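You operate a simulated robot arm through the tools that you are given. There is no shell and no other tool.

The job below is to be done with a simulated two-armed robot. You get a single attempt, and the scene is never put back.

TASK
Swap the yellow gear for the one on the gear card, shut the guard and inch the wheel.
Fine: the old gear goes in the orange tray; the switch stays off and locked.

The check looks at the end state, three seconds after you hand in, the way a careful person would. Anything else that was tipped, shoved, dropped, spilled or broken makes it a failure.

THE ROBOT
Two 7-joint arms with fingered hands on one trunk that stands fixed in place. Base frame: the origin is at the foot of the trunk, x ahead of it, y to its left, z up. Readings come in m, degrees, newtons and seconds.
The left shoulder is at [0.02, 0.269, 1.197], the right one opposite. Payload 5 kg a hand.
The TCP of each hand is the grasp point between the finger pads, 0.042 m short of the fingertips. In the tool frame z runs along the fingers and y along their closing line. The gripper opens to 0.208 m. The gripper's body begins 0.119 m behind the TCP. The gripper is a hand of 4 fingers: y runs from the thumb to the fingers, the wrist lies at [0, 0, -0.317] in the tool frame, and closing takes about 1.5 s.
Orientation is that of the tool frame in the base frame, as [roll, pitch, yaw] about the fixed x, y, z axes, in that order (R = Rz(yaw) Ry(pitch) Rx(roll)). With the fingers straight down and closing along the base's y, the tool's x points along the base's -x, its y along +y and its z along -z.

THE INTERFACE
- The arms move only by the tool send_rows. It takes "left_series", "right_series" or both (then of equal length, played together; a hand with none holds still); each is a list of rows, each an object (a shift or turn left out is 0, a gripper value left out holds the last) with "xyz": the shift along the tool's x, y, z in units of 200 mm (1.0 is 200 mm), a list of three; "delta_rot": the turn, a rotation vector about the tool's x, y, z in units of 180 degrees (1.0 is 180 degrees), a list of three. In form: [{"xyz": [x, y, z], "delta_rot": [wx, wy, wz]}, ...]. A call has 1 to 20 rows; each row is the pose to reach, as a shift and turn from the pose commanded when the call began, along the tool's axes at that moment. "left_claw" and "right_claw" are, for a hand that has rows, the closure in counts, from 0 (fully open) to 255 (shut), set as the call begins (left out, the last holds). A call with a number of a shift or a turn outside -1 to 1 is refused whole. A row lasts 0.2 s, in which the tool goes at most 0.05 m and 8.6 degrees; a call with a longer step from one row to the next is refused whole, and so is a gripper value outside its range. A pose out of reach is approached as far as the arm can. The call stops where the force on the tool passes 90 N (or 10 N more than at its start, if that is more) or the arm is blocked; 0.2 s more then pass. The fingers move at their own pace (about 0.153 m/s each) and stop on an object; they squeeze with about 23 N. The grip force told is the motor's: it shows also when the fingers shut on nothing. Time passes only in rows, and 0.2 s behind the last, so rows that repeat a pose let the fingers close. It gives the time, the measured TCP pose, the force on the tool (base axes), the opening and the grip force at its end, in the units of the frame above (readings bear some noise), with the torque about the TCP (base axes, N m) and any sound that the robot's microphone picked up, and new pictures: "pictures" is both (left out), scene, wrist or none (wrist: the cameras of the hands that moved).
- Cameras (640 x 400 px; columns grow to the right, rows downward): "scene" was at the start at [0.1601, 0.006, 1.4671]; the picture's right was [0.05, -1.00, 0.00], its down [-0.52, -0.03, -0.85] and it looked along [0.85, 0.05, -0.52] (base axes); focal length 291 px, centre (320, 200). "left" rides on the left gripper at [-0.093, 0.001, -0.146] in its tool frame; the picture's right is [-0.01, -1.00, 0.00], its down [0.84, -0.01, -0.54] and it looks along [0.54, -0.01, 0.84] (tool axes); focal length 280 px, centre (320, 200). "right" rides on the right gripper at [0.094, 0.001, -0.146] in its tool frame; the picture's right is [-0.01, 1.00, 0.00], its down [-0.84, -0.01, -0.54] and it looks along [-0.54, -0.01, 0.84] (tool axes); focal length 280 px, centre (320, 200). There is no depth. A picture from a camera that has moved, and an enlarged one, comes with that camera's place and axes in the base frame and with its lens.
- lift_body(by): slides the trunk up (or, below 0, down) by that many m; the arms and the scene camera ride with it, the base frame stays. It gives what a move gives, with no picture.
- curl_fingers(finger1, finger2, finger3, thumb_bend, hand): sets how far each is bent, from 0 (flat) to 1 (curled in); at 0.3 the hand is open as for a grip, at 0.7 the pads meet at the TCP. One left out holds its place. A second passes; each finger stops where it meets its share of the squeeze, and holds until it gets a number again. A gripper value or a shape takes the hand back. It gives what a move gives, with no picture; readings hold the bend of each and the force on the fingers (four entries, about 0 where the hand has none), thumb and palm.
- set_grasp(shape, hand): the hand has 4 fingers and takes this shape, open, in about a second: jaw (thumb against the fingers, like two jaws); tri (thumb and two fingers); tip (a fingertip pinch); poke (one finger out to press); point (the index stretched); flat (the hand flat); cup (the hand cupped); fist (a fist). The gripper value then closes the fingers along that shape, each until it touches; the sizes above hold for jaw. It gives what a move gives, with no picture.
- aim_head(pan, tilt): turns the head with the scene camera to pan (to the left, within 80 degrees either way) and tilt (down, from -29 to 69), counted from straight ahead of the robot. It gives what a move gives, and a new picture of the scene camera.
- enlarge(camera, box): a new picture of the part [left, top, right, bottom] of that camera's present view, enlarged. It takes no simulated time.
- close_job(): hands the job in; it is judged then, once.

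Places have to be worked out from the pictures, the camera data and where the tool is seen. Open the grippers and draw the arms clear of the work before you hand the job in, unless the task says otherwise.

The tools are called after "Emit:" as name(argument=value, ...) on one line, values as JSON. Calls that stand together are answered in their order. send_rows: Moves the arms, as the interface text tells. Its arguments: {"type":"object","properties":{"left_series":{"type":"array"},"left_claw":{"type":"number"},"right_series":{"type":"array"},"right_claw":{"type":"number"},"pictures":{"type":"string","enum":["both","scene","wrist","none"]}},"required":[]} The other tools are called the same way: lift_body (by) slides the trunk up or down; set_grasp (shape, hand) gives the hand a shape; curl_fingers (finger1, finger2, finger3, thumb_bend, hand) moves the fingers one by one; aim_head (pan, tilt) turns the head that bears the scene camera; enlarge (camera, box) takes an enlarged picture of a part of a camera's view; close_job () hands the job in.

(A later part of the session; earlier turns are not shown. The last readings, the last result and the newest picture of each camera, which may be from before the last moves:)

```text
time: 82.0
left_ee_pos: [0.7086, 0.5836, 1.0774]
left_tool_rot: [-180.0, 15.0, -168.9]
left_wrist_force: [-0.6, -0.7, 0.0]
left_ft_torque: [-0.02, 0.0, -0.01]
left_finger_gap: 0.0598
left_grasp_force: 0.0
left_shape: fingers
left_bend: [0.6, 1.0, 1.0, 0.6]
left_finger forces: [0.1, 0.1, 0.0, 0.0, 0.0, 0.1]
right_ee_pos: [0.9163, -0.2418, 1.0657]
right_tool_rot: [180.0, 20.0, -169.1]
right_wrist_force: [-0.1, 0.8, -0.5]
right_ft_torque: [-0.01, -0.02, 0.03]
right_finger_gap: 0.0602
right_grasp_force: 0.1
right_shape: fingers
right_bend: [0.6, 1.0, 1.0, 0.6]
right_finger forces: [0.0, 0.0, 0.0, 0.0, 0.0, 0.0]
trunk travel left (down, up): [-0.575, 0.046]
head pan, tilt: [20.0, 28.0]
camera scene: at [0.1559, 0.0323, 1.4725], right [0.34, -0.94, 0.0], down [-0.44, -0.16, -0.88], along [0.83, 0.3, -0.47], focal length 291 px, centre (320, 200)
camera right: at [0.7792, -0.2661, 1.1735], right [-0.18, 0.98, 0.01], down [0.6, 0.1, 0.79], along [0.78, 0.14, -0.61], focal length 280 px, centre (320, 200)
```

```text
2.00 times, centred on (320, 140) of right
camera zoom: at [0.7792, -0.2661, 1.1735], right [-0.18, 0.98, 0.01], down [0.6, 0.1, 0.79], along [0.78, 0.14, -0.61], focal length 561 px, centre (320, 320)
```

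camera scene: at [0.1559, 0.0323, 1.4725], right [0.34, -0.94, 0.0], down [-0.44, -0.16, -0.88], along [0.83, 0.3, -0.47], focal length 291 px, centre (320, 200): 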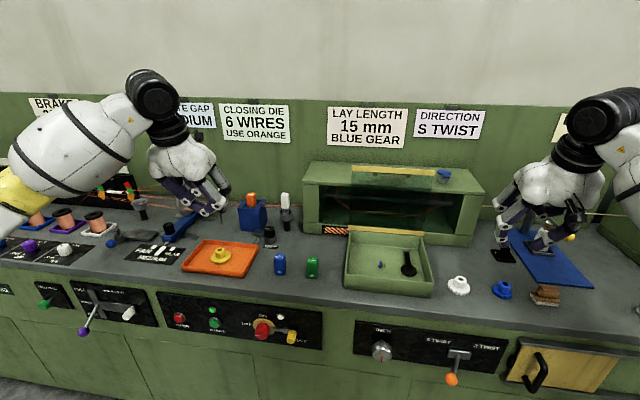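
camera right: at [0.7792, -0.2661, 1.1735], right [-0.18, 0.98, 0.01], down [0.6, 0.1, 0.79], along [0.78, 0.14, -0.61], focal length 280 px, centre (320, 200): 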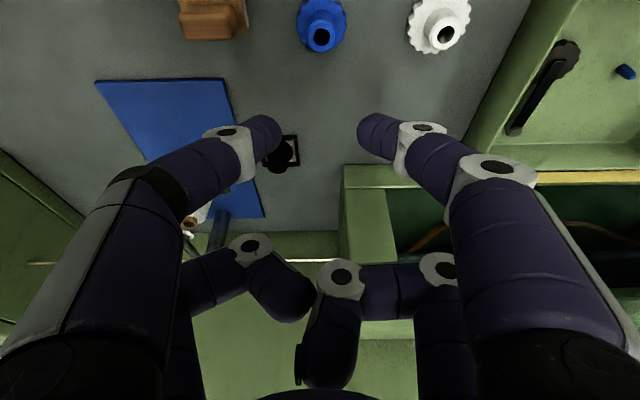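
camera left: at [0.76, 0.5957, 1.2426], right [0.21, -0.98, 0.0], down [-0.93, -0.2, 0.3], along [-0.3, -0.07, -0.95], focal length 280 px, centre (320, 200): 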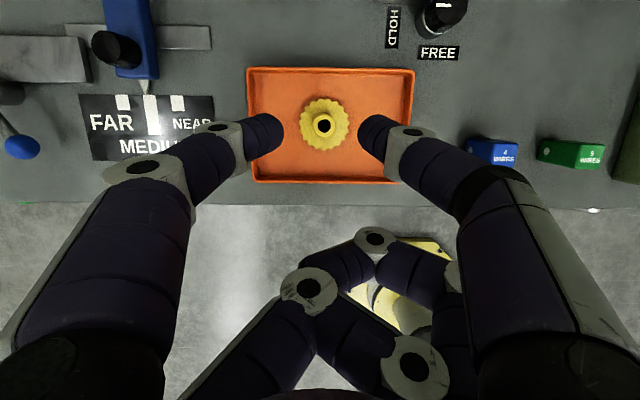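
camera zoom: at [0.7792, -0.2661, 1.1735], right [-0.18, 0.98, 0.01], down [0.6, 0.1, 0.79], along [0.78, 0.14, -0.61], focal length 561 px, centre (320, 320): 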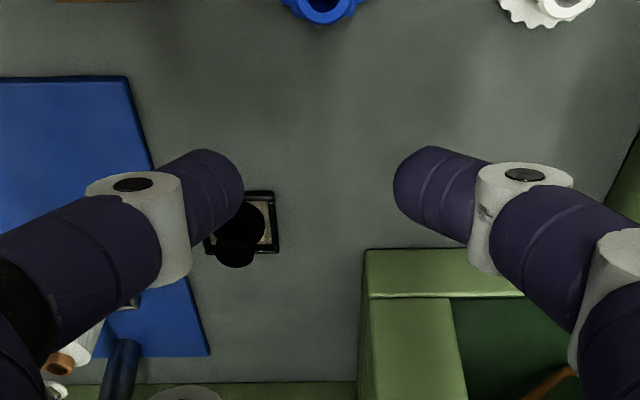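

Blue gear is a bit behind the fingertips. I enlarge scene and right views on the gear to triangulate it, and the peg in the box too.

Emit:
enlarge(camera="scene", box=[440, 250, 560, 320])

Emit:
enlarge(camera="right", box=[260, 0, 500, 100])

Emit:
enlarge(camera="scene", box=[340, 225, 440, 300])

```text
5.33 times, centred on (500, 285) of scene
camera zoom: at [0.1559, 0.0323, 1.4725], right [0.34, -0.94, 0.0], down [-0.44, -0.16, -0.88], along [0.83, 0.3, -0.47], focal length 1553 px, centre (-640, -253)
```

zoom: 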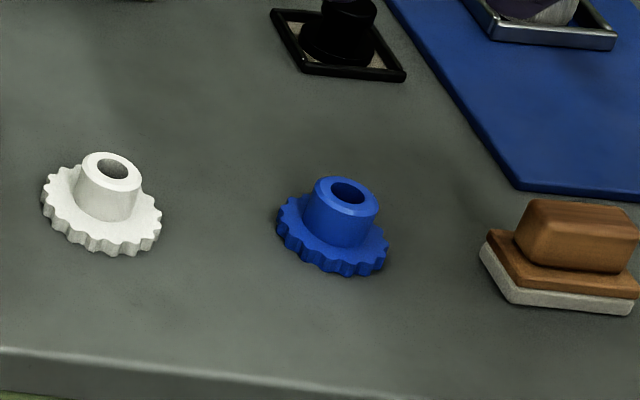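

```text
2.67 times, centred on (380, 50) of right
camera zoom: at [0.7792, -0.2661, 1.1735], right [-0.18, 0.98, 0.01], down [0.6, 0.1, 0.79], along [0.78, 0.14, -0.61], focal length 748 px, centre (160, 600)
```

zoom: 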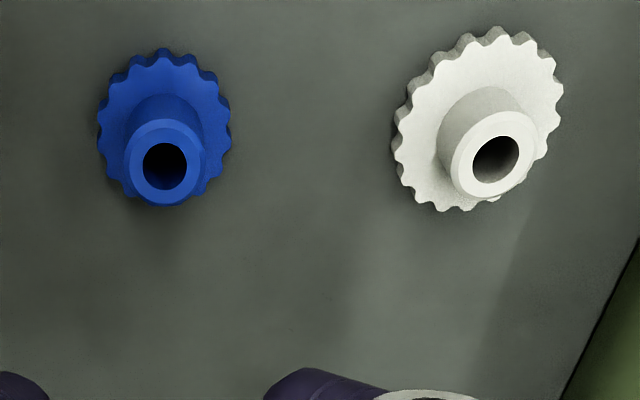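

```text
5.33 times, centred on (390, 262) of scene
camera zoom: at [0.1559, 0.0323, 1.4725], right [0.34, -0.94, 0.0], down [-0.44, -0.16, -0.88], along [0.83, 0.3, -0.47], focal length 1553 px, centre (-53, -133)
```

zoom: 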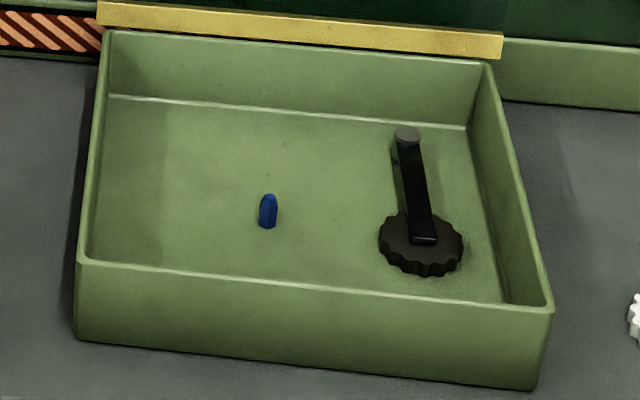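

Blue hub top ≈ (0.893, −0.2425, 0.894); the peg is ~10 mm thick, 20 mm tall at ≈ (0.8775, 0.096), hole ~16 mm. Lowering the right hand toward the blue hub, stopping short to check alignment.

Emit:
send_rows(right_series=[{"xyz": [0.05, 0.003, 0.11]}, {"xyz": [0.1, 0.006, 0.22]}, {"xyz": [0.15, 0.01, 0.33]}, {"xyz": [0.19, 0.0135, 0.44]}, {"xyz": [0.19, 0.0135, 0.44]}], pictures="none")

Emit:
enlarge(camera="right", box=[200, 30, 440, 180])

Emit:
enlarge(camera="scene", box=[440, 190, 600, 310])

```text
time: 83.2
left_ee_pos: [0.71, 0.5845, 1.0779]
left_tool_rot: [-180.0, 14.9, -168.8]
left_wrist_force: [-0.7, -0.3, 0.7]
left_ft_torque: [-0.01, -0.02, -0.01]
left_finger_gap: 0.0597
left_grasp_force: 0.0
left_shape: fingers
left_bend: [0.6, 1.0, 1.0, 0.6]
left_finger forces: [0.0, 0.0, 0.0, 0.1, 0.0, 0.0]
right_ee_pos: [0.9117, -0.24, 0.9721]
right_tool_rot: [179.9, 20.1, -169.0]
right_wrist_force: [0.0, -0.2, 1.4]
right_ft_torque: [0.0, -0.01, -0.01]
right_finger_gap: 0.0603
right_grasp_force: 0.1
right_shape: fingers
right_bend: [0.6, 1.0, 1.0, 0.6]
right_finger forces: [0.1, 0.0, 0.0, 0.0, 0.1, 0.0]
trunk travel left (down, up): [-0.575, 0.046]
head pan, tilt: [20.0, 28.0]
```

```text
2.67 times, centred on (320, 105) of right
camera zoom: at [0.7743, -0.2643, 1.0782], right [-0.18, 0.98, 0.01], down [0.6, 0.1, 0.79], along [0.78, 0.14, -0.61], focal length 748 px, centre (320, 453)
```

zoom: 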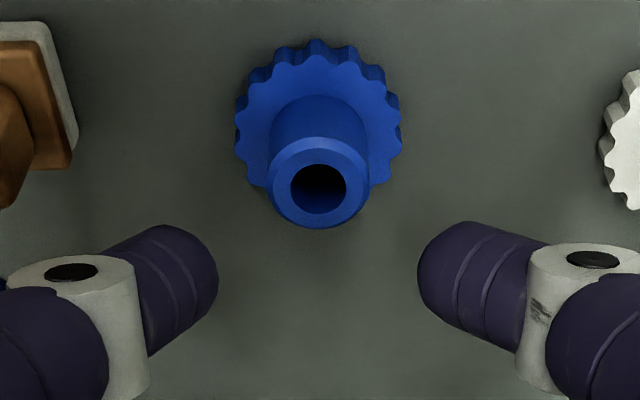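

```text
3.33 times, centred on (520, 250) of scene
camera zoom: at [0.1559, 0.0324, 1.4725], right [0.34, -0.94, 0.0], down [-0.44, -0.16, -0.88], along [0.83, 0.3, -0.47], focal length 970 px, centre (-347, 33)
```

zoom: 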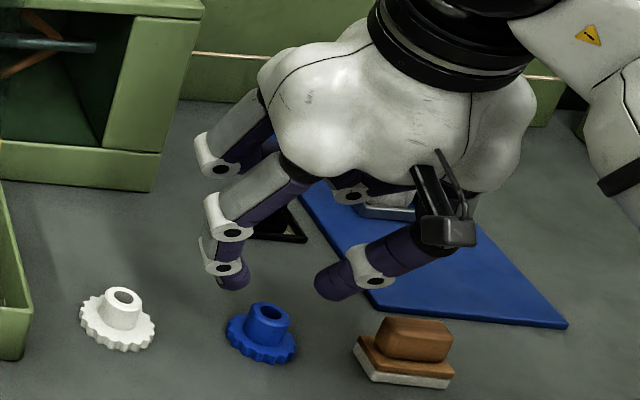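

Laterally centred. Descending the last 4 cm so the tips flank the blue hub.

Emit:
send_rows(right_series=[{"xyz": [0.025, 0.002, 0.055]}, {"xyz": [0.05, 0.004, 0.11]}, {"xyz": [0.075, 0.0055, 0.165]}, {"xyz": [0.0885, 0.0055, 0.192]}, {"xyz": [0.0885, 0.0055, 0.192]}], pictures="none")

Emit:
enlarge(camera="right", box=[200, 60, 440, 210])

Emit:
enlarge(camera="scene", box=[440, 210, 600, 310])

```text
time: 84.3
left_ee_pos: [0.7097, 0.5859, 1.0779]
left_tool_rot: [179.9, 14.9, -168.9]
left_wrist_force: [0.0, -0.8, -0.6]
left_ft_torque: [-0.02, -0.02, -0.01]
left_finger_gap: 0.0599
left_grasp_force: 0.0
left_shape: fingers
left_bend: [0.6, 1.0, 1.0, 0.6]
left_finger forces: [0.0, 0.0, 0.0, 0.0, 0.0, 0.0]
right_ee_pos: [0.9075, -0.2412, 0.9306]
right_tool_rot: [179.9, 20.1, -169.1]
right_wrist_force: [0.5, -0.6, -0.5]
right_ft_torque: [0.02, 0.02, -0.01]
right_finger_gap: 0.0605
right_grasp_force: 0.0
right_shape: fingers
right_bend: [0.6, 1.0, 1.0, 0.6]
right_finger forces: [0.1, 0.0, 0.1, 0.0, 0.0, 0.1]
trunk travel left (down, up): [-0.575, 0.046]
head pan, tilt: [20.0, 28.0]
```

```text
2.67 times, centred on (320, 135) of right
camera zoom: at [0.7704, -0.2656, 1.037], right [-0.18, 0.98, 0.01], down [0.6, 0.1, 0.79], along [0.78, 0.14, -0.61], focal length 748 px, centre (320, 373)
```

zoom: 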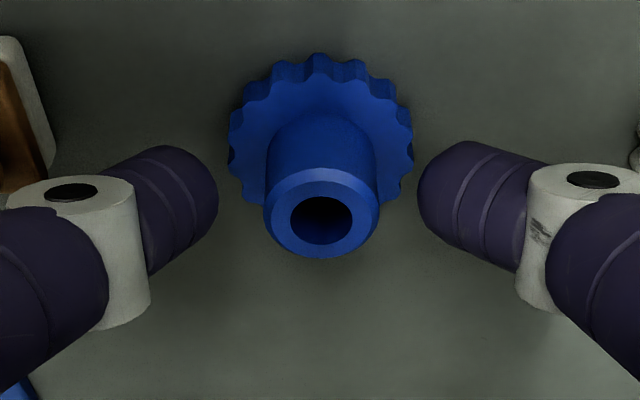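

```text
4.00 times, centred on (520, 260) of scene
camera zoom: at [0.1561, 0.0323, 1.4724], right [0.34, -0.94, 0.0], down [-0.44, -0.16, -0.88], along [0.83, 0.3, -0.47], focal length 1164 px, centre (-480, -40)
```

zoom: 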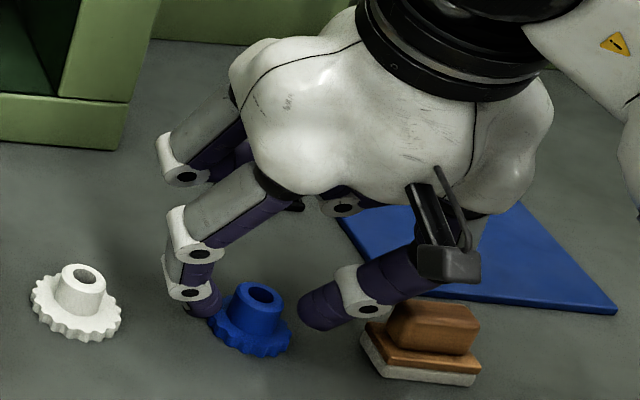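

The tips flank the upper half of the hub. Closing evenly to light contact first.

Emit:
curl_fingers(hand="right", finger1=0.65, thumb_bend=0.64)

Emit:
enlarge(camera="right", box=[200, 60, 440, 210])

```text
time: 85.3
left_ee_pos: [0.7105, 0.5847, 1.0769]
left_tool_rot: [179.9, 15.0, -168.9]
left_wrist_force: [0.5, 0.9, -0.7]
left_ft_torque: [-0.02, 0.0, -0.01]
left_finger_gap: 0.0594
left_grasp_force: 0.1
left_shape: fingers
left_bend: [0.6, 1.0, 1.0, 0.6]
left_finger forces: [0.0, 0.1, 0.0, 0.1, 0.1, 0.1]
right_ee_pos: [0.9078, -0.2404, 0.9298]
right_tool_rot: [-180.0, 19.9, -169.1]
right_wrist_force: [0.6, -0.2, -0.3]
right_ft_torque: [0.02, 0.0, -0.01]
right_finger_gap: 0.0385
right_grasp_force: 0.9
right_shape: fingers
right_bend: [0.65, 1.0, 1.0, 0.64]
right_finger forces: [0.2, 0.0, 0.0, 0.0, 0.2, 0.1]
trunk travel left (down, up): [-0.575, 0.046]
head pan, tilt: [20.0, 28.0]
```

```text
2.67 times, centred on (320, 135) of right
camera zoom: at [0.7704, -0.2657, 1.037], right [-0.18, 0.98, 0.01], down [0.6, 0.1, 0.79], along [0.78, 0.14, -0.61], focal length 748 px, centre (320, 373)
```

zoom: 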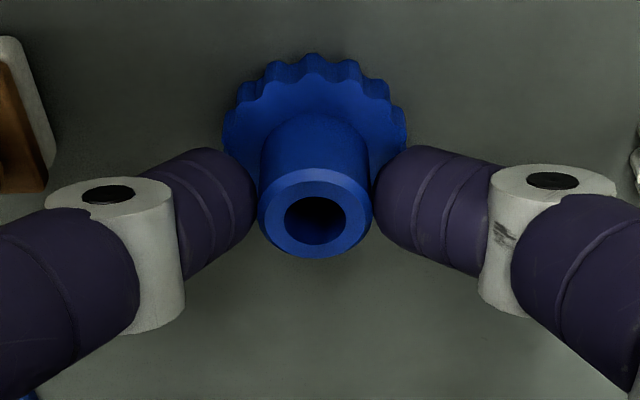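

Contact on both sides. Tightening as before.

Emit:
curl_fingers(hand="right", finger1=0.73, thumb_bend=0.655)

Emit:
enlarge(camera="right", box=[200, 60, 440, 210])

```text
time: 86.3
left_ee_pos: [0.7085, 0.5831, 1.0771]
left_tool_rot: [-180.0, 15.0, -168.9]
left_wrist_force: [0.8, 0.4, 0.3]
left_ft_torque: [-0.02, 0.01, -0.03]
left_finger_gap: 0.0599
left_grasp_force: 0.1
left_shape: fingers
left_bend: [0.6, 1.0, 1.0, 0.6]
left_finger forces: [0.0, 0.0, 0.0, 0.1, 0.0, 0.1]
right_ee_pos: [0.9069, -0.2405, 0.9307]
right_tool_rot: [-180.0, 20.0, -169.1]
right_wrist_force: [-0.2, 0.8, 2.7]
right_ft_torque: [-0.05, 0.08, -0.05]
right_finger_gap: 0.034
right_grasp_force: 6.0
right_shape: fingers
right_bend: [0.67, 1.0, 1.0, 0.64]
right_finger forces: [7.4, 0.0, 0.1, 0.1, 6.4, 0.0]
trunk travel left (down, up): [-0.575, 0.046]
head pan, tilt: [20.0, 28.0]
```

```text
2.67 times, centred on (320, 135) of right
camera zoom: at [0.7703, -0.2655, 1.0373], right [-0.18, 0.98, 0.01], down [0.6, 0.1, 0.79], along [0.78, 0.14, -0.61], focal length 748 px, centre (320, 373)
```

zoom: 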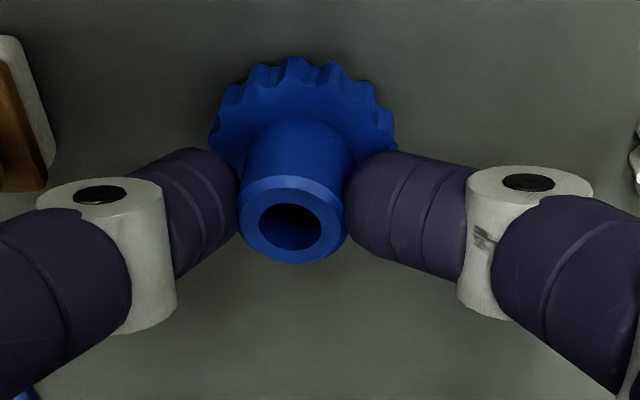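

Gripped with about 7 N. Lifting the blue gear straight up.

Emit:
send_rows(right_series=[{"xyz": [-0.013, 0, -0.035]}, {"xyz": [-0.026, 0, -0.07]}, {"xyz": [-0.039, 0, -0.106]}, {"xyz": [-0.051, 0, -0.141]}, {"xyz": [-0.051, 0, -0.141]}], pictures="none")

Emit:
enlarge(camera="right", box=[200, 60, 440, 210])

Emit:
enlarge(camera="scene", box=[440, 210, 600, 310])

```text
time: 87.5
left_ee_pos: [0.7091, 0.5846, 1.0772]
left_tool_rot: [-180.0, 15.0, -168.9]
left_wrist_force: [0.0, 0.8, -0.1]
left_ft_torque: [0.02, 0.03, -0.02]
left_finger_gap: 0.0597
left_grasp_force: 0.0
left_shape: fingers
left_bend: [0.6, 1.0, 1.0, 0.6]
left_finger forces: [0.1, 0.0, 0.1, 0.0, 0.0, 0.0]
right_ee_pos: [0.906, -0.2406, 0.9597]
right_tool_rot: [180.0, 20.0, -169.1]
right_wrist_force: [0.4, 1.0, 0.6]
right_ft_torque: [0.0, -0.01, -0.01]
right_finger_gap: 0.0342
right_grasp_force: 6.6
right_shape: fingers
right_bend: [0.67, 1.0, 1.0, 0.63]
right_finger forces: [6.5, 0.1, 0.1, 0.0, 6.1, 0.1]
trunk travel left (down, up): [-0.575, 0.046]
head pan, tilt: [20.0, 28.0]
```

```text
2.67 times, centred on (320, 135) of right
camera zoom: at [0.7697, -0.266, 1.0667], right [-0.18, 0.98, 0.01], down [0.6, 0.1, 0.79], along [0.78, 0.14, -0.61], focal length 748 px, centre (320, 373)
```

zoom: 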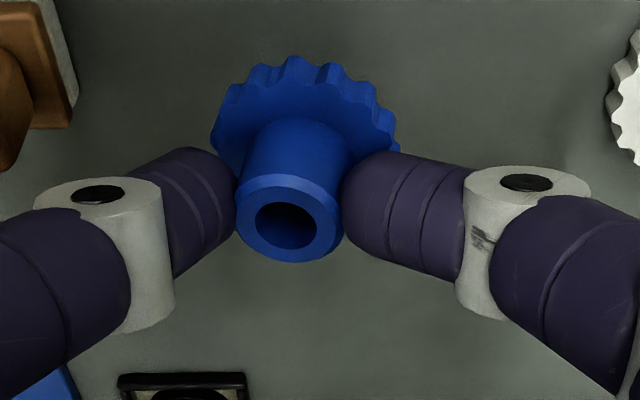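

```text
4.00 times, centred on (520, 260) of scene
camera zoom: at [0.1562, 0.0323, 1.4724], right [0.34, -0.94, 0.0], down [-0.44, -0.16, -0.88], along [0.83, 0.3, -0.47], focal length 1164 px, centre (-480, -40)
```

zoom: 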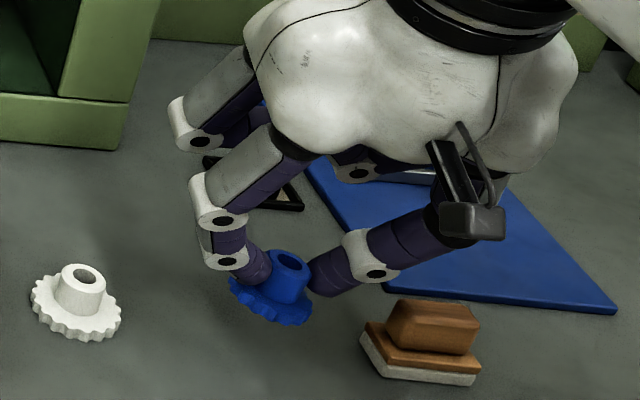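

The blue gear is held but leans ~7° about the forward axis. I lift to a transit height, roll the hand to level the gear, and carry it left toward the box.

Emit:
send_rows(right_series=[{"xyz": [-0.06, 0, -0.165]}, {"xyz": [-0.12, 0, -0.329]}, {"xyz": [-0.12, 0.02, -0.329], "delta_rot": [0.01, 0, -0.0036]}, {"xyz": [-0.14, 0.15, -0.32], "delta_rot": [0.02, 0, -0.0072]}, {"xyz": [-0.16, 0.3, -0.31], "delta_rot": [0.03, 0, -0.0108]}, {"xyz": [-0.18, 0.46, -0.305], "delta_rot": [0.0397, 0, -0.0144]}, {"xyz": [-0.2, 0.62, -0.295], "delta_rot": [0.0397, 0, -0.0144]}, {"xyz": [-0.22, 0.78, -0.29], "delta_rot": [0.0397, 0, -0.0144]}, {"xyz": [-0.235, 0.875, -0.287], "delta_rot": [0.0397, 0, -0.0144]}, {"xyz": [-0.235, 0.875, -0.287], "delta_rot": [0.0397, 0, -0.0144]}], pictures="both")

Emit:
enlarge(camera="right", box=[200, 60, 440, 210])

```text
time: 89.8
left_ee_pos: [0.7091, 0.5838, 1.0786]
left_tool_rot: [-179.9, 15.0, -169.0]
left_wrist_force: [0.1, -0.2, -0.4]
left_ft_torque: [0.0, 0.01, -0.01]
left_finger_gap: 0.0598
left_grasp_force: 0.0
left_shape: fingers
left_bend: [0.6, 1.0, 1.0, 0.6]
left_finger forces: [0.1, 0.0, 0.0, 0.0, 0.1, 0.1]
right_ee_pos: [0.8984, -0.0648, 1.0297]
right_tool_rot: [-172.0, 19.8, -166.4]
right_wrist_force: [0.2, 0.0, -0.6]
right_ft_torque: [0.07, -0.03, 0.0]
right_finger_gap: 0.0342
right_grasp_force: 6.3
right_shape: fingers
right_bend: [0.68, 1.0, 1.0, 0.63]
right_finger forces: [6.5, 0.1, 0.1, 0.1, 6.1, 0.1]
trunk travel left (down, up): [-0.575, 0.046]
head pan, tilt: [20.0, 28.0]
camera scene: at [0.1563, 0.0322, 1.4724], right [0.34, -0.94, 0.0], down [-0.44, -0.16, -0.88], along [0.83, 0.3, -0.47], focal length 291 px, centre (320, 200)
camera right: at [0.7591, -0.0768, 1.1351], right [-0.17, 0.98, -0.13], down [0.58, 0.21, 0.79], along [0.8, 0.06, -0.6], focal length 280 px, centre (320, 200)
```

scene: 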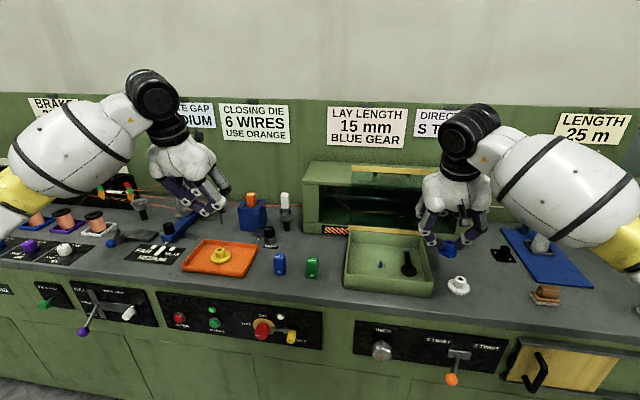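
right: 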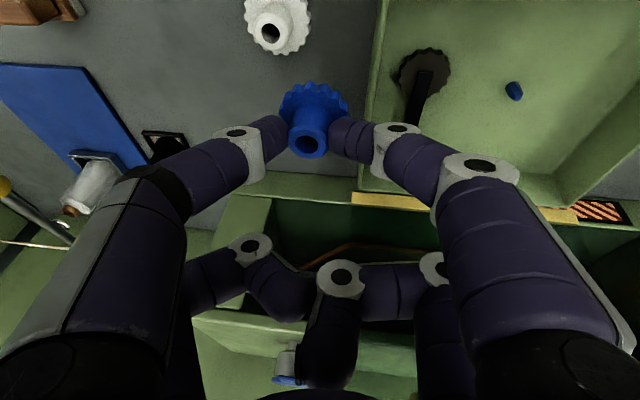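

```text
2.67 times, centred on (320, 135) of right
camera zoom: at [0.7591, -0.0768, 1.1351], right [-0.17, 0.98, -0.13], down [0.58, 0.21, 0.79], along [0.8, 0.06, -0.6], focal length 748 px, centre (320, 373)
```

zoom: 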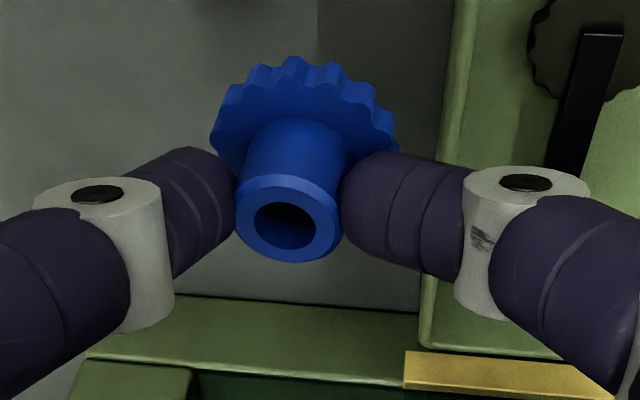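

Held steady. Let me check in the scene view whether the blue gear now hangs level.

Emit:
enlarge(camera="scene", box=[400, 180, 500, 270])

```text
4.44 times, centred on (450, 225) of scene
camera zoom: at [0.1563, 0.0322, 1.4724], right [0.34, -0.94, 0.0], down [-0.44, -0.16, -0.88], along [0.83, 0.3, -0.47], focal length 1294 px, centre (-258, 89)
```

zoom: 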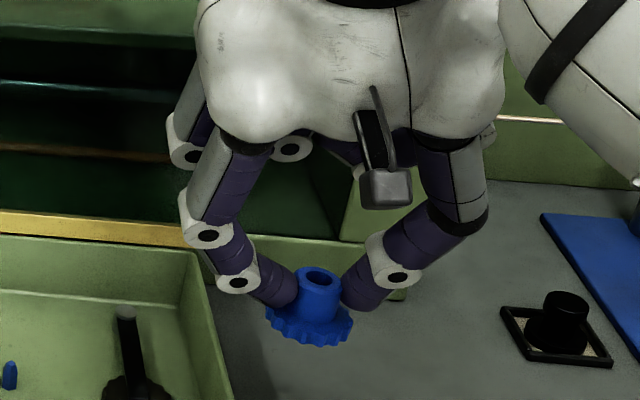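

Level enough. Moving the blue gear over the peg.

Emit:
send_rows(right_series=[{"xyz": [-0.02, 0.12, -0.009]}, {"xyz": [-0.045, 0.27, -0.021]}, {"xyz": [-0.072, 0.42, -0.033]}, {"xyz": [-0.098, 0.57, -0.045]}, {"xyz": [-0.123, 0.72, -0.057]}, {"xyz": [-0.14, 0.82, -0.065]}, {"xyz": [-0.148, 0.8675, -0.068]}, {"xyz": [-0.148, 0.8675, -0.068]}], pictures="both")

Emit:
enlarge(camera="scene", box=[340, 180, 460, 290])

Emit:
enlarge(camera="right", box=[200, 30, 440, 180])

```text
time: 91.5
left_ee_pos: [0.7093, 0.5842, 1.0778]
left_tool_rot: [180.0, 14.9, -168.9]
left_wrist_force: [0.4, -0.3, -0.1]
left_ft_torque: [0.01, 0.0, 0.0]
left_finger_gap: 0.0598
left_grasp_force: 0.1
left_shape: fingers
left_bend: [0.6, 1.0, 1.0, 0.6]
left_finger forces: [0.0, 0.1, 0.0, 0.0, 0.0, 0.0]
right_ee_pos: [0.8876, 0.1114, 1.0311]
right_tool_rot: [-172.0, 19.8, -166.4]
right_wrist_force: [0.2, 0.6, -0.5]
right_ft_torque: [-0.02, 0.02, 0.03]
right_finger_gap: 0.0339
right_grasp_force: 6.5
right_shape: fingers
right_bend: [0.68, 1.0, 1.0, 0.63]
right_finger forces: [6.4, 0.1, 0.0, 0.0, 6.0, 0.1]
trunk travel left (down, up): [-0.575, 0.046]
head pan, tilt: [20.0, 28.0]
camera scene: at [0.1562, 0.0322, 1.4724], right [0.34, -0.94, 0.0], down [-0.44, -0.16, -0.88], along [0.83, 0.3, -0.47], focal length 291 px, centre (320, 200)
camera right: at [0.7479, 0.0998, 1.1355], right [-0.17, 0.98, -0.13], down [0.58, 0.21, 0.79], along [0.8, 0.06, -0.6], focal length 280 px, centre (320, 200)
```

scene: 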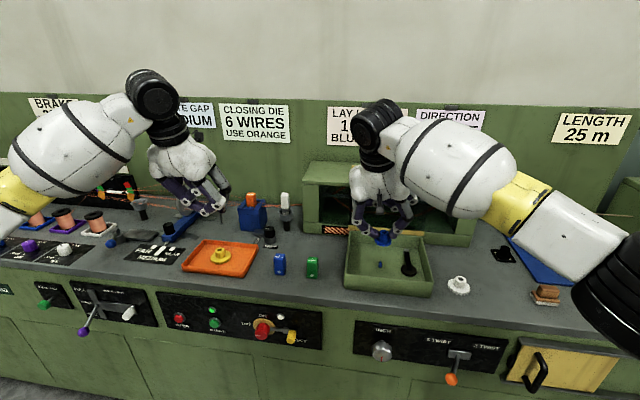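
right: 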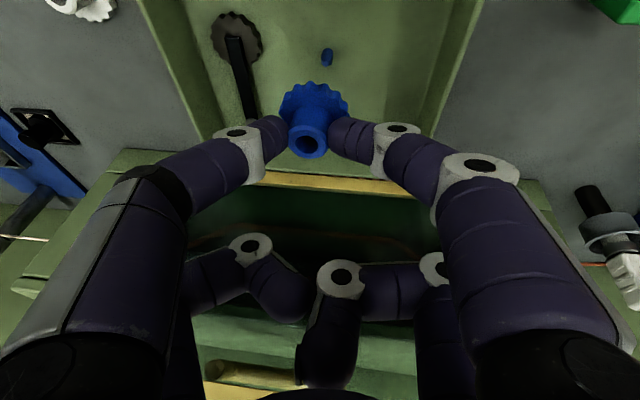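

```text
3.64 times, centred on (400, 235) of scene
camera zoom: at [0.1562, 0.0322, 1.4724], right [0.34, -0.94, 0.0], down [-0.44, -0.16, -0.88], along [0.83, 0.3, -0.47], focal length 1059 px, centre (29, 73)
```

zoom: 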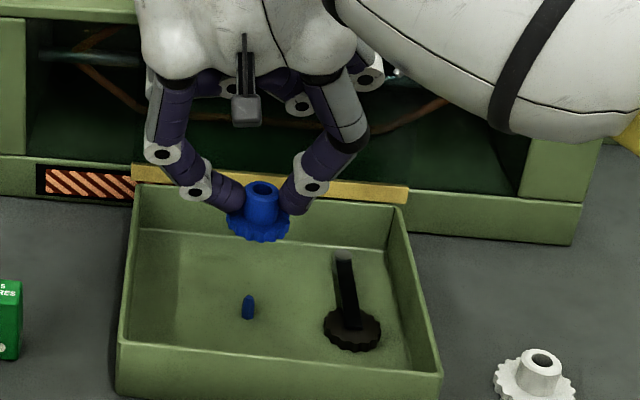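

```text
2.67 times, centred on (320, 105) of right
camera zoom: at [0.7479, 0.0998, 1.1355], right [-0.17, 0.98, -0.13], down [0.58, 0.21, 0.79], along [0.8, 0.06, -0.6], focal length 748 px, centre (320, 453)
```

zoom: 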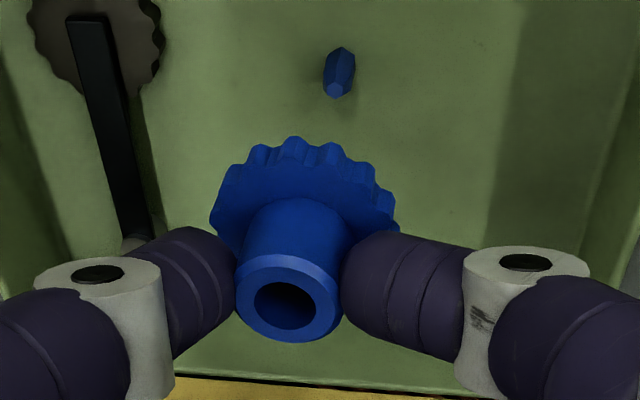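

Hub and peg agree within ~2 mm in both views. I enlarge closely to judge the gear's tilt before lowering.

Emit:
enlarge(camera="scene", box=[360, 220, 410, 275])

Emit:
enlarge(camera="right", box=[260, 60, 380, 170])

```text
7.27 times, centred on (385, 248) of scene
camera zoom: at [0.1562, 0.0322, 1.4724], right [0.34, -0.94, 0.0], down [-0.44, -0.16, -0.88], along [0.83, 0.3, -0.47], focal length 2117 px, centre (-153, -146)
```

zoom: 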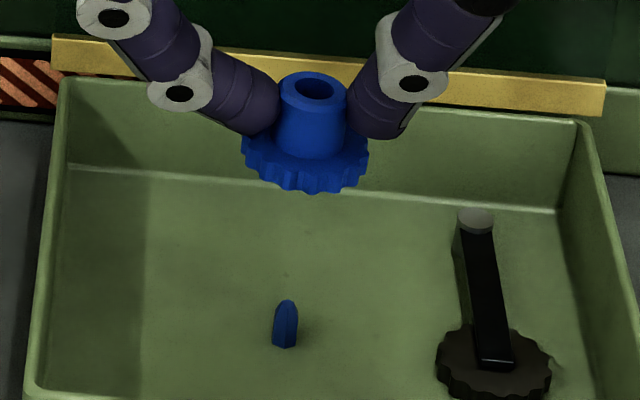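

```text
3.64 times, centred on (320, 115) of right
camera zoom: at [0.7479, 0.0998, 1.1355], right [-0.17, 0.98, -0.13], down [0.58, 0.21, 0.79], along [0.8, 0.06, -0.6], focal length 1020 px, centre (320, 509)
```

zoom: 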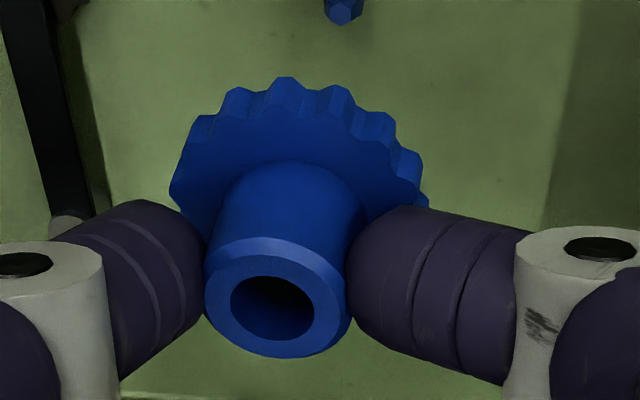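

Gear is level within ~2°. Lowering until it's just above the peg.

Emit:
send_rows(right_series=[{"xyz": [0.025, 0.01, 0.075]}, {"xyz": [0.05, 0.02, 0.15]}, {"xyz": [0.075, 0.03, 0.22]}, {"xyz": [0.0915, 0.0365, 0.273]}, {"xyz": [0.0915, 0.0365, 0.273]}], pictures="none")

Emit:
enlarge(camera="scene", box=[360, 220, 410, 275])

Emit:
enlarge(camera="right", box=[260, 60, 380, 170])

```text
time: 92.8
left_ee_pos: [0.7102, 0.5845, 1.0765]
left_tool_rot: [-180.0, 15.0, -168.9]
left_wrist_force: [0.6, -0.1, 0.1]
left_ft_torque: [-0.01, -0.01, 0.01]
left_finger_gap: 0.0595
left_grasp_force: 0.0
left_shape: fingers
left_bend: [0.6, 1.0, 1.0, 0.6]
left_finger forces: [0.1, 0.0, 0.1, 0.1, 0.0, 0.0]
right_ee_pos: [0.8901, 0.1117, 0.972]
right_tool_rot: [-172.1, 19.7, -166.5]
right_wrist_force: [-0.3, -0.4, -1.0]
right_ft_torque: [0.0, 0.02, -0.02]
right_finger_gap: 0.034
right_grasp_force: 7.0
right_shape: fingers
right_bend: [0.68, 1.0, 1.0, 0.63]
right_finger forces: [6.3, 0.0, 0.0, 0.0, 6.1, 0.0]
trunk travel left (down, up): [-0.575, 0.046]
head pan, tilt: [20.0, 28.0]
```

```text
7.27 times, centred on (385, 248) of scene
camera zoom: at [0.1561, 0.0322, 1.4725], right [0.34, -0.94, 0.0], down [-0.44, -0.16, -0.88], along [0.83, 0.3, -0.47], focal length 2117 px, centre (-153, -146)
```

zoom: 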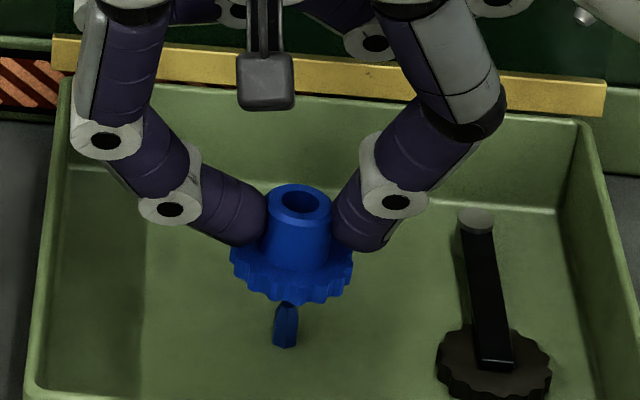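

```text
3.64 times, centred on (320, 115) of right
camera zoom: at [0.7503, 0.1001, 1.0779], right [-0.17, 0.98, -0.13], down [0.58, 0.21, 0.79], along [0.8, 0.06, -0.6], focal length 1020 px, centre (320, 509)
```

zoom: 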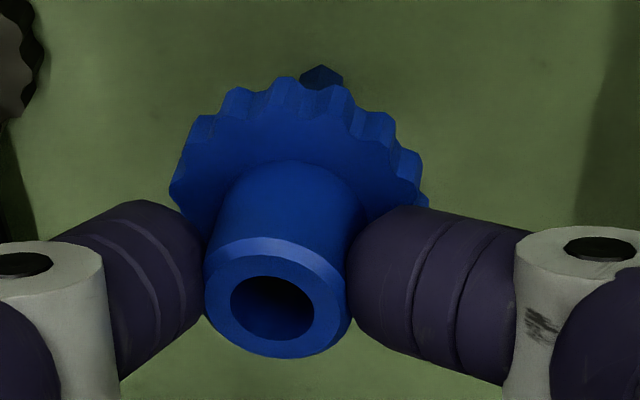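

Alignment is within about 1 mm in both views. Lowering 2 cm onto the peg, watching the force.

Emit:
send_rows(right_series=[{"xyz": [0.0085, 0.0033, 0.0235]}, {"xyz": [0.017, 0.0066, 0.0466]}, {"xyz": [0.0255, 0.01, 0.07]}, {"xyz": [0.034, 0.013, 0.0932]}, {"xyz": [0.034, 0.013, 0.0932]}], pictures="none")

Emit:
enlarge(camera="scene", box=[360, 220, 410, 275])

Emit:
enlarge(camera="right", box=[260, 60, 380, 170])

```text
time: 94.0
left_ee_pos: [0.7097, 0.5835, 1.0779]
left_tool_rot: [-179.9, 15.0, -168.9]
left_wrist_force: [0.9, -0.4, 0.3]
left_ft_torque: [-0.03, 0.01, 0.0]
left_finger_gap: 0.0598
left_grasp_force: 0.0
left_shape: fingers
left_bend: [0.6, 1.0, 1.0, 0.6]
left_finger forces: [0.1, 0.1, 0.1, 0.0, 0.0, 0.1]
right_ee_pos: [0.8891, 0.111, 0.9513]
right_tool_rot: [-171.9, 19.8, -166.3]
right_wrist_force: [0.1, 0.4, -0.5]
right_ft_torque: [0.05, 0.0, 0.05]
right_finger_gap: 0.0339
right_grasp_force: 6.2
right_shape: fingers
right_bend: [0.68, 1.0, 1.0, 0.63]
right_finger forces: [6.4, 0.1, 0.0, 0.0, 6.0, 0.0]
trunk travel left (down, up): [-0.575, 0.046]
head pan, tilt: [20.0, 28.0]
```

```text
7.27 times, centred on (385, 248) of scene
camera zoom: at [0.1561, 0.0323, 1.4724], right [0.34, -0.94, 0.0], down [-0.44, -0.16, -0.88], along [0.83, 0.3, -0.47], focal length 2117 px, centre (-153, -146)
```

zoom: 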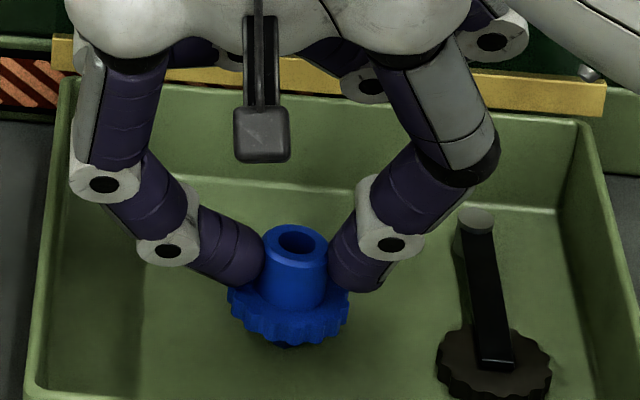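

```text
3.64 times, centred on (320, 115) of right
camera zoom: at [0.7496, 0.0993, 1.0576], right [-0.17, 0.98, -0.13], down [0.58, 0.21, 0.79], along [0.8, 0.06, -0.6], focal length 1020 px, centre (320, 509)
```

zoom: 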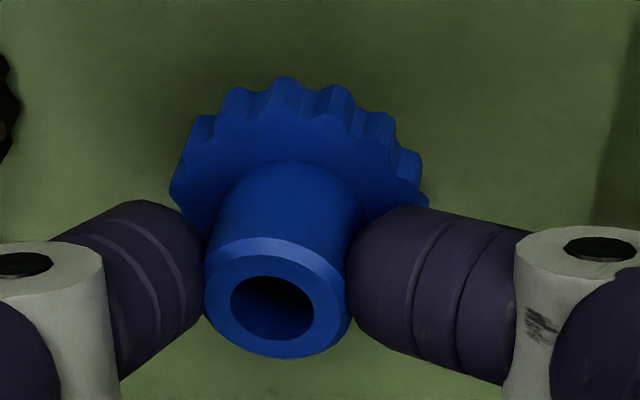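

No contact force and the peg has entered under the gear. Lowering another 1.2 cm.

Emit:
send_rows(right_series=[{"xyz": [0.007, 0.0026, 0.0186]}, {"xyz": [0.0136, 0.0052, 0.0373]}, {"xyz": [0.0204, 0.0078, 0.056]}, {"xyz": [0.0204, 0.0078, 0.056]}], pictures="none")

Emit:
enlarge(camera="scene", box=[360, 220, 410, 275])

```text
time: 95.0
left_ee_pos: [0.7096, 0.5837, 1.0779]
left_tool_rot: [-179.9, 14.9, -169.0]
left_wrist_force: [0.3, -0.4, 0.3]
left_ft_torque: [0.0, -0.05, 0.02]
left_finger_gap: 0.0602
left_grasp_force: 0.0
left_shape: fingers
left_bend: [0.6, 1.0, 1.0, 0.6]
left_finger forces: [0.0, 0.0, 0.0, 0.1, 0.0, 0.0]
right_ee_pos: [0.8884, 0.11, 0.9394]
right_tool_rot: [-171.9, 19.9, -166.4]
right_wrist_force: [-0.4, 0.3, -0.9]
right_ft_torque: [0.0, 0.0, -0.01]
right_finger_gap: 0.0341
right_grasp_force: 5.8
right_shape: fingers
right_bend: [0.68, 1.0, 1.0, 0.63]
right_finger forces: [6.4, 0.0, 0.0, 0.0, 6.0, 0.1]
trunk travel left (down, up): [-0.575, 0.046]
head pan, tilt: [20.0, 28.0]
```

```text
7.27 times, centred on (385, 248) of scene
camera zoom: at [0.1561, 0.0323, 1.4724], right [0.34, -0.94, 0.0], down [-0.44, -0.16, -0.88], along [0.83, 0.3, -0.47], focal length 2117 px, centre (-153, -146)
```

zoom: 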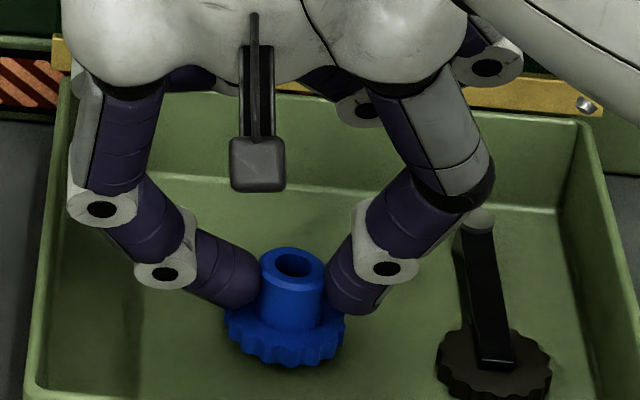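

Still free; lowering the last few millimetres until the floor is felt.

Emit:
send_rows(right_series=[{"xyz": [0.0034, 0.0013, 0.0093]}, {"xyz": [0.0068, 0.0026, 0.0186]}, {"xyz": [0.0068, 0.0026, 0.0186]}], pictures="none")

```text
time: 95.8
left_ee_pos: [0.7097, 0.5836, 1.0772]
left_tool_rot: [180.0, 15.0, -169.0]
left_wrist_force: [-0.2, 0.3, 0.1]
left_ft_torque: [0.0, -0.01, 0.01]
left_finger_gap: 0.0599
left_grasp_force: 0.0
left_shape: fingers
left_bend: [0.6, 1.0, 1.0, 0.6]
left_finger forces: [0.1, 0.0, 0.0, 0.0, 0.0, 0.1]
right_ee_pos: [0.889, 0.1118, 0.9368]
right_tool_rot: [-172.0, 19.8, -166.3]
right_wrist_force: [0.1, 0.4, -0.8]
right_ft_torque: [0.0, 0.01, -0.01]
right_finger_gap: 0.034
right_grasp_force: 5.9
right_shape: fingers
right_bend: [0.68, 1.0, 1.0, 0.63]
right_finger forces: [6.2, 0.1, 0.0, 0.1, 6.0, 0.1]
trunk travel left (down, up): [-0.575, 0.046]
head pan, tilt: [20.0, 28.0]
```

Still no contact; another 4 mm in small steps.

Emit:
send_rows(right_series=[{"xyz": [0.0034, 0.0013, 0.0093]}, {"xyz": [0.0068, 0.0026, 0.0186]}, {"xyz": [0.0068, 0.0026, 0.0186]}], pictures="none")

Emit:
enlarge(camera="scene", box=[360, 220, 410, 275])

Emit:
enlarge(camera="right", box=[260, 60, 380, 170])

```text
time: 96.5
left_ee_pos: [0.7089, 0.5835, 1.0763]
left_tool_rot: [-180.0, 15.0, -168.9]
left_wrist_force: [-0.1, 0.2, 0.6]
left_ft_torque: [0.02, -0.01, -0.06]
left_finger_gap: 0.0597
left_grasp_force: 0.1
left_shape: fingers
left_bend: [0.6, 1.0, 1.0, 0.6]
left_finger forces: [0.1, 0.1, 0.0, 0.1, 0.1, 0.1]
right_ee_pos: [0.8886, 0.1132, 0.9328]
right_tool_rot: [-172.0, 19.8, -166.3]
right_wrist_force: [-1.1, 0.6, 5.6]
right_ft_torque: [-0.05, 0.06, -0.07]
right_finger_gap: 0.0338
right_grasp_force: 7.7
right_shape: fingers
right_bend: [0.67, 1.0, 1.0, 0.64]
right_finger forces: [7.9, 0.0, 0.0, 0.0, 6.2, 0.0]
trunk travel left (down, up): [-0.575, 0.046]
head pan, tilt: [20.0, 28.0]
```

```text
7.27 times, centred on (385, 248) of scene
camera zoom: at [0.1557, 0.0323, 1.4725], right [0.34, -0.94, 0.0], down [-0.44, -0.16, -0.88], along [0.83, 0.3, -0.47], focal length 2117 px, centre (-153, -146)
```

zoom: 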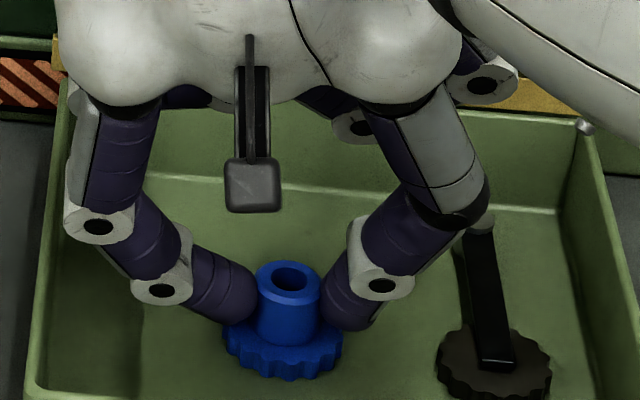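

```text
3.64 times, centred on (320, 115) of right
camera zoom: at [0.7486, 0.1004, 1.0375], right [-0.17, 0.98, -0.13], down [0.58, 0.21, 0.79], along [0.8, 0.06, -0.6], focal length 1020 px, centre (320, 509)
```

zoom: 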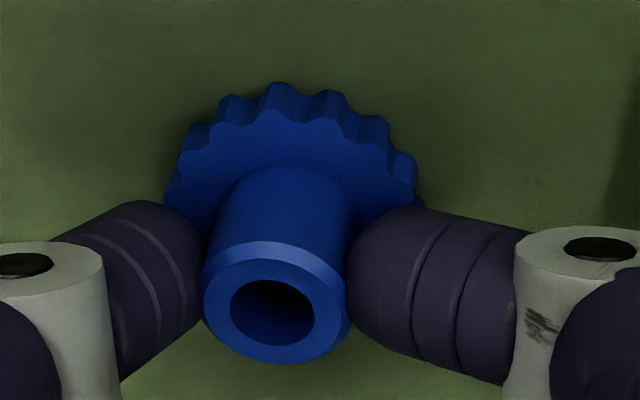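

Floor contact at 5.6 N: the gear is seated. Opening the pinch and lifting the right hand straight up.

Emit:
curl_fingers(hand="right", finger1=0.6, thumb_bend=0.6)

Emit:
enlarge(camera="right", box=[260, 60, 380, 170])

Emit:
send_rows(right_series=[{"xyz": [-0.017, -0.0066, -0.047]}, {"xyz": [-0.05, -0.02, -0.14]}, {"xyz": [-0.1, -0.04, -0.28]}, {"xyz": [-0.15, -0.06, -0.42]}, {"xyz": [-0.17, -0.065, -0.466]}, {"xyz": [-0.17, -0.065, -0.466]}], pictures="both")

Emit:
enlarge(camera="scene", box=[340, 215, 440, 300])

Emit:
enlarge(camera="right", box=[220, 0, 440, 140])

```text
time: 97.5
left_ee_pos: [0.7098, 0.584, 1.077]
left_tool_rot: [180.0, 14.9, -168.9]
left_wrist_force: [0.0, 0.0, -0.6]
left_ft_torque: [0.04, 0.01, -0.02]
left_finger_gap: 0.0596
left_grasp_force: 0.1
left_shape: fingers
left_bend: [0.6, 1.0, 1.0, 0.6]
left_finger forces: [0.1, 0.0, 0.0, 0.1, 0.0, 0.1]
right_ee_pos: [0.8881, 0.1119, 0.9328]
right_tool_rot: [-172.0, 19.8, -166.3]
right_wrist_force: [2.9, -1.3, 10.7]
right_ft_torque: [0.02, 0.09, -0.02]
right_finger_gap: 0.0447
right_grasp_force: 5.1
right_shape: fingers
right_bend: [0.71, 1.0, 1.0, 0.6]
right_finger forces: [10.2, 0.0, 0.0, 0.0, 0.0, 0.0]
trunk travel left (down, up): [-0.575, 0.046]
head pan, tilt: [20.0, 28.0]
```

```text
3.64 times, centred on (320, 115) of right
camera zoom: at [0.7487, 0.1, 1.0375], right [-0.17, 0.98, -0.13], down [0.58, 0.21, 0.79], along [0.8, 0.06, -0.6], focal length 1020 px, centre (320, 509)
```

zoom: 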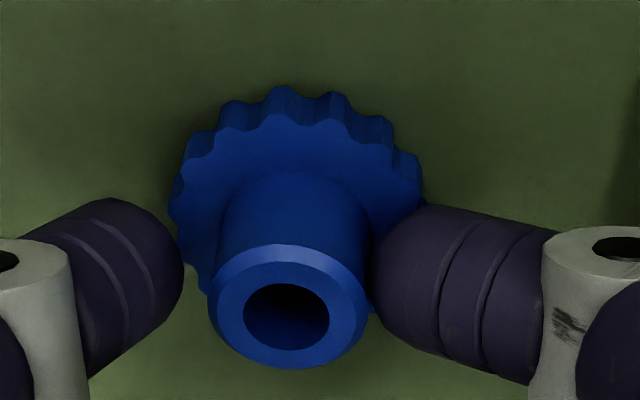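

```text
time: 99.0
left_ee_pos: [0.7104, 0.5843, 1.0781]
left_tool_rot: [179.9, 15.0, -168.9]
left_wrist_force: [-0.6, 0.3, 0.3]
left_ft_torque: [0.0, 0.04, -0.03]
left_finger_gap: 0.0598
left_grasp_force: 0.1
left_shape: fingers
left_bend: [0.6, 1.0, 1.0, 0.6]
left_finger forces: [0.1, 0.0, 0.0, 0.0, 0.0, 0.1]
right_ee_pos: [0.8903, 0.1093, 1.0335]
right_tool_rot: [-172.0, 19.8, -166.4]
right_wrist_force: [0.7, 0.1, 0.1]
right_ft_torque: [-0.02, 0.01, 0.01]
right_finger_gap: 0.0597
right_grasp_force: 0.0
right_shape: fingers
right_bend: [0.6, 1.0, 1.0, 0.6]
right_finger forces: [0.0, 0.1, 0.0, 0.0, 0.0, 0.0]
trunk travel left (down, up): [-0.575, 0.046]
head pan, tilt: [20.0, 28.0]
camera scene: at [0.1563, 0.0323, 1.4724], right [0.34, -0.94, 0.0], down [-0.44, -0.16, -0.88], along [0.83, 0.3, -0.47], focal length 291 px, centre (320, 200)
camera right: at [0.7503, 0.0988, 1.1377], right [-0.17, 0.98, -0.13], down [0.58, 0.21, 0.79], along [0.8, 0.06, -0.6], focal length 280 px, centre (320, 200)
```

scene: 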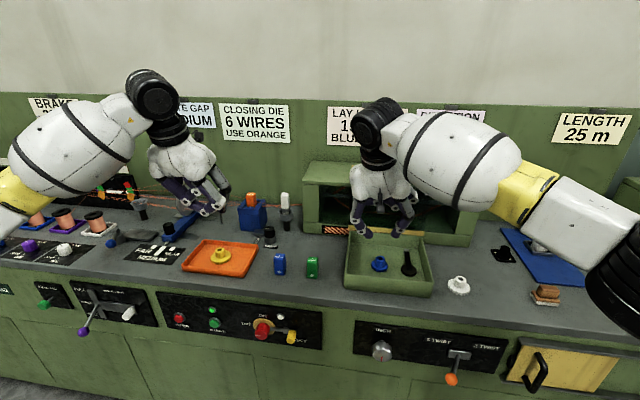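
right: 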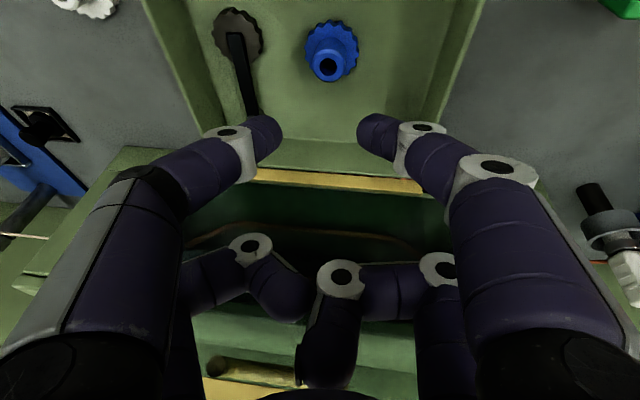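

```text
4.71 times, centred on (390, 258) of scene
camera zoom: at [0.1563, 0.0323, 1.4724], right [0.34, -0.94, 0.0], down [-0.44, -0.16, -0.88], along [0.83, 0.3, -0.47], focal length 1370 px, centre (-9, -71)
```

zoom: 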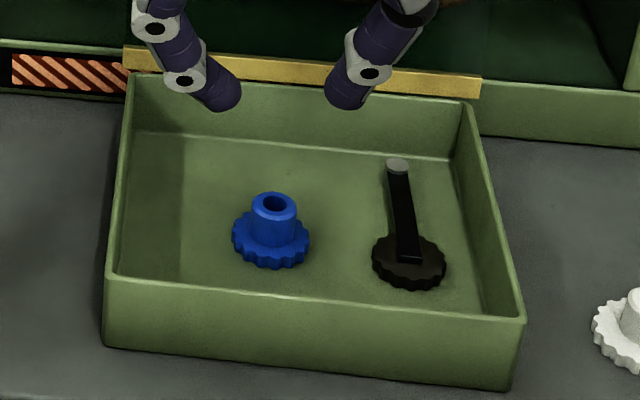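

```text
2.86 times, centred on (330, 70) of right
camera zoom: at [0.7503, 0.0988, 1.1377], right [-0.17, 0.98, -0.13], down [0.58, 0.21, 0.79], along [0.8, 0.06, -0.6], focal length 801 px, centre (291, 571)
```

zoom: 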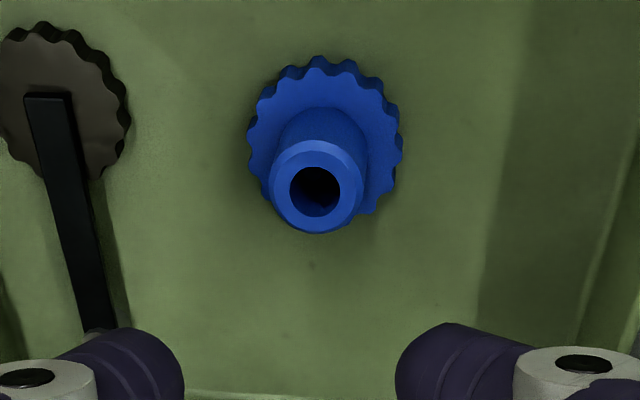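

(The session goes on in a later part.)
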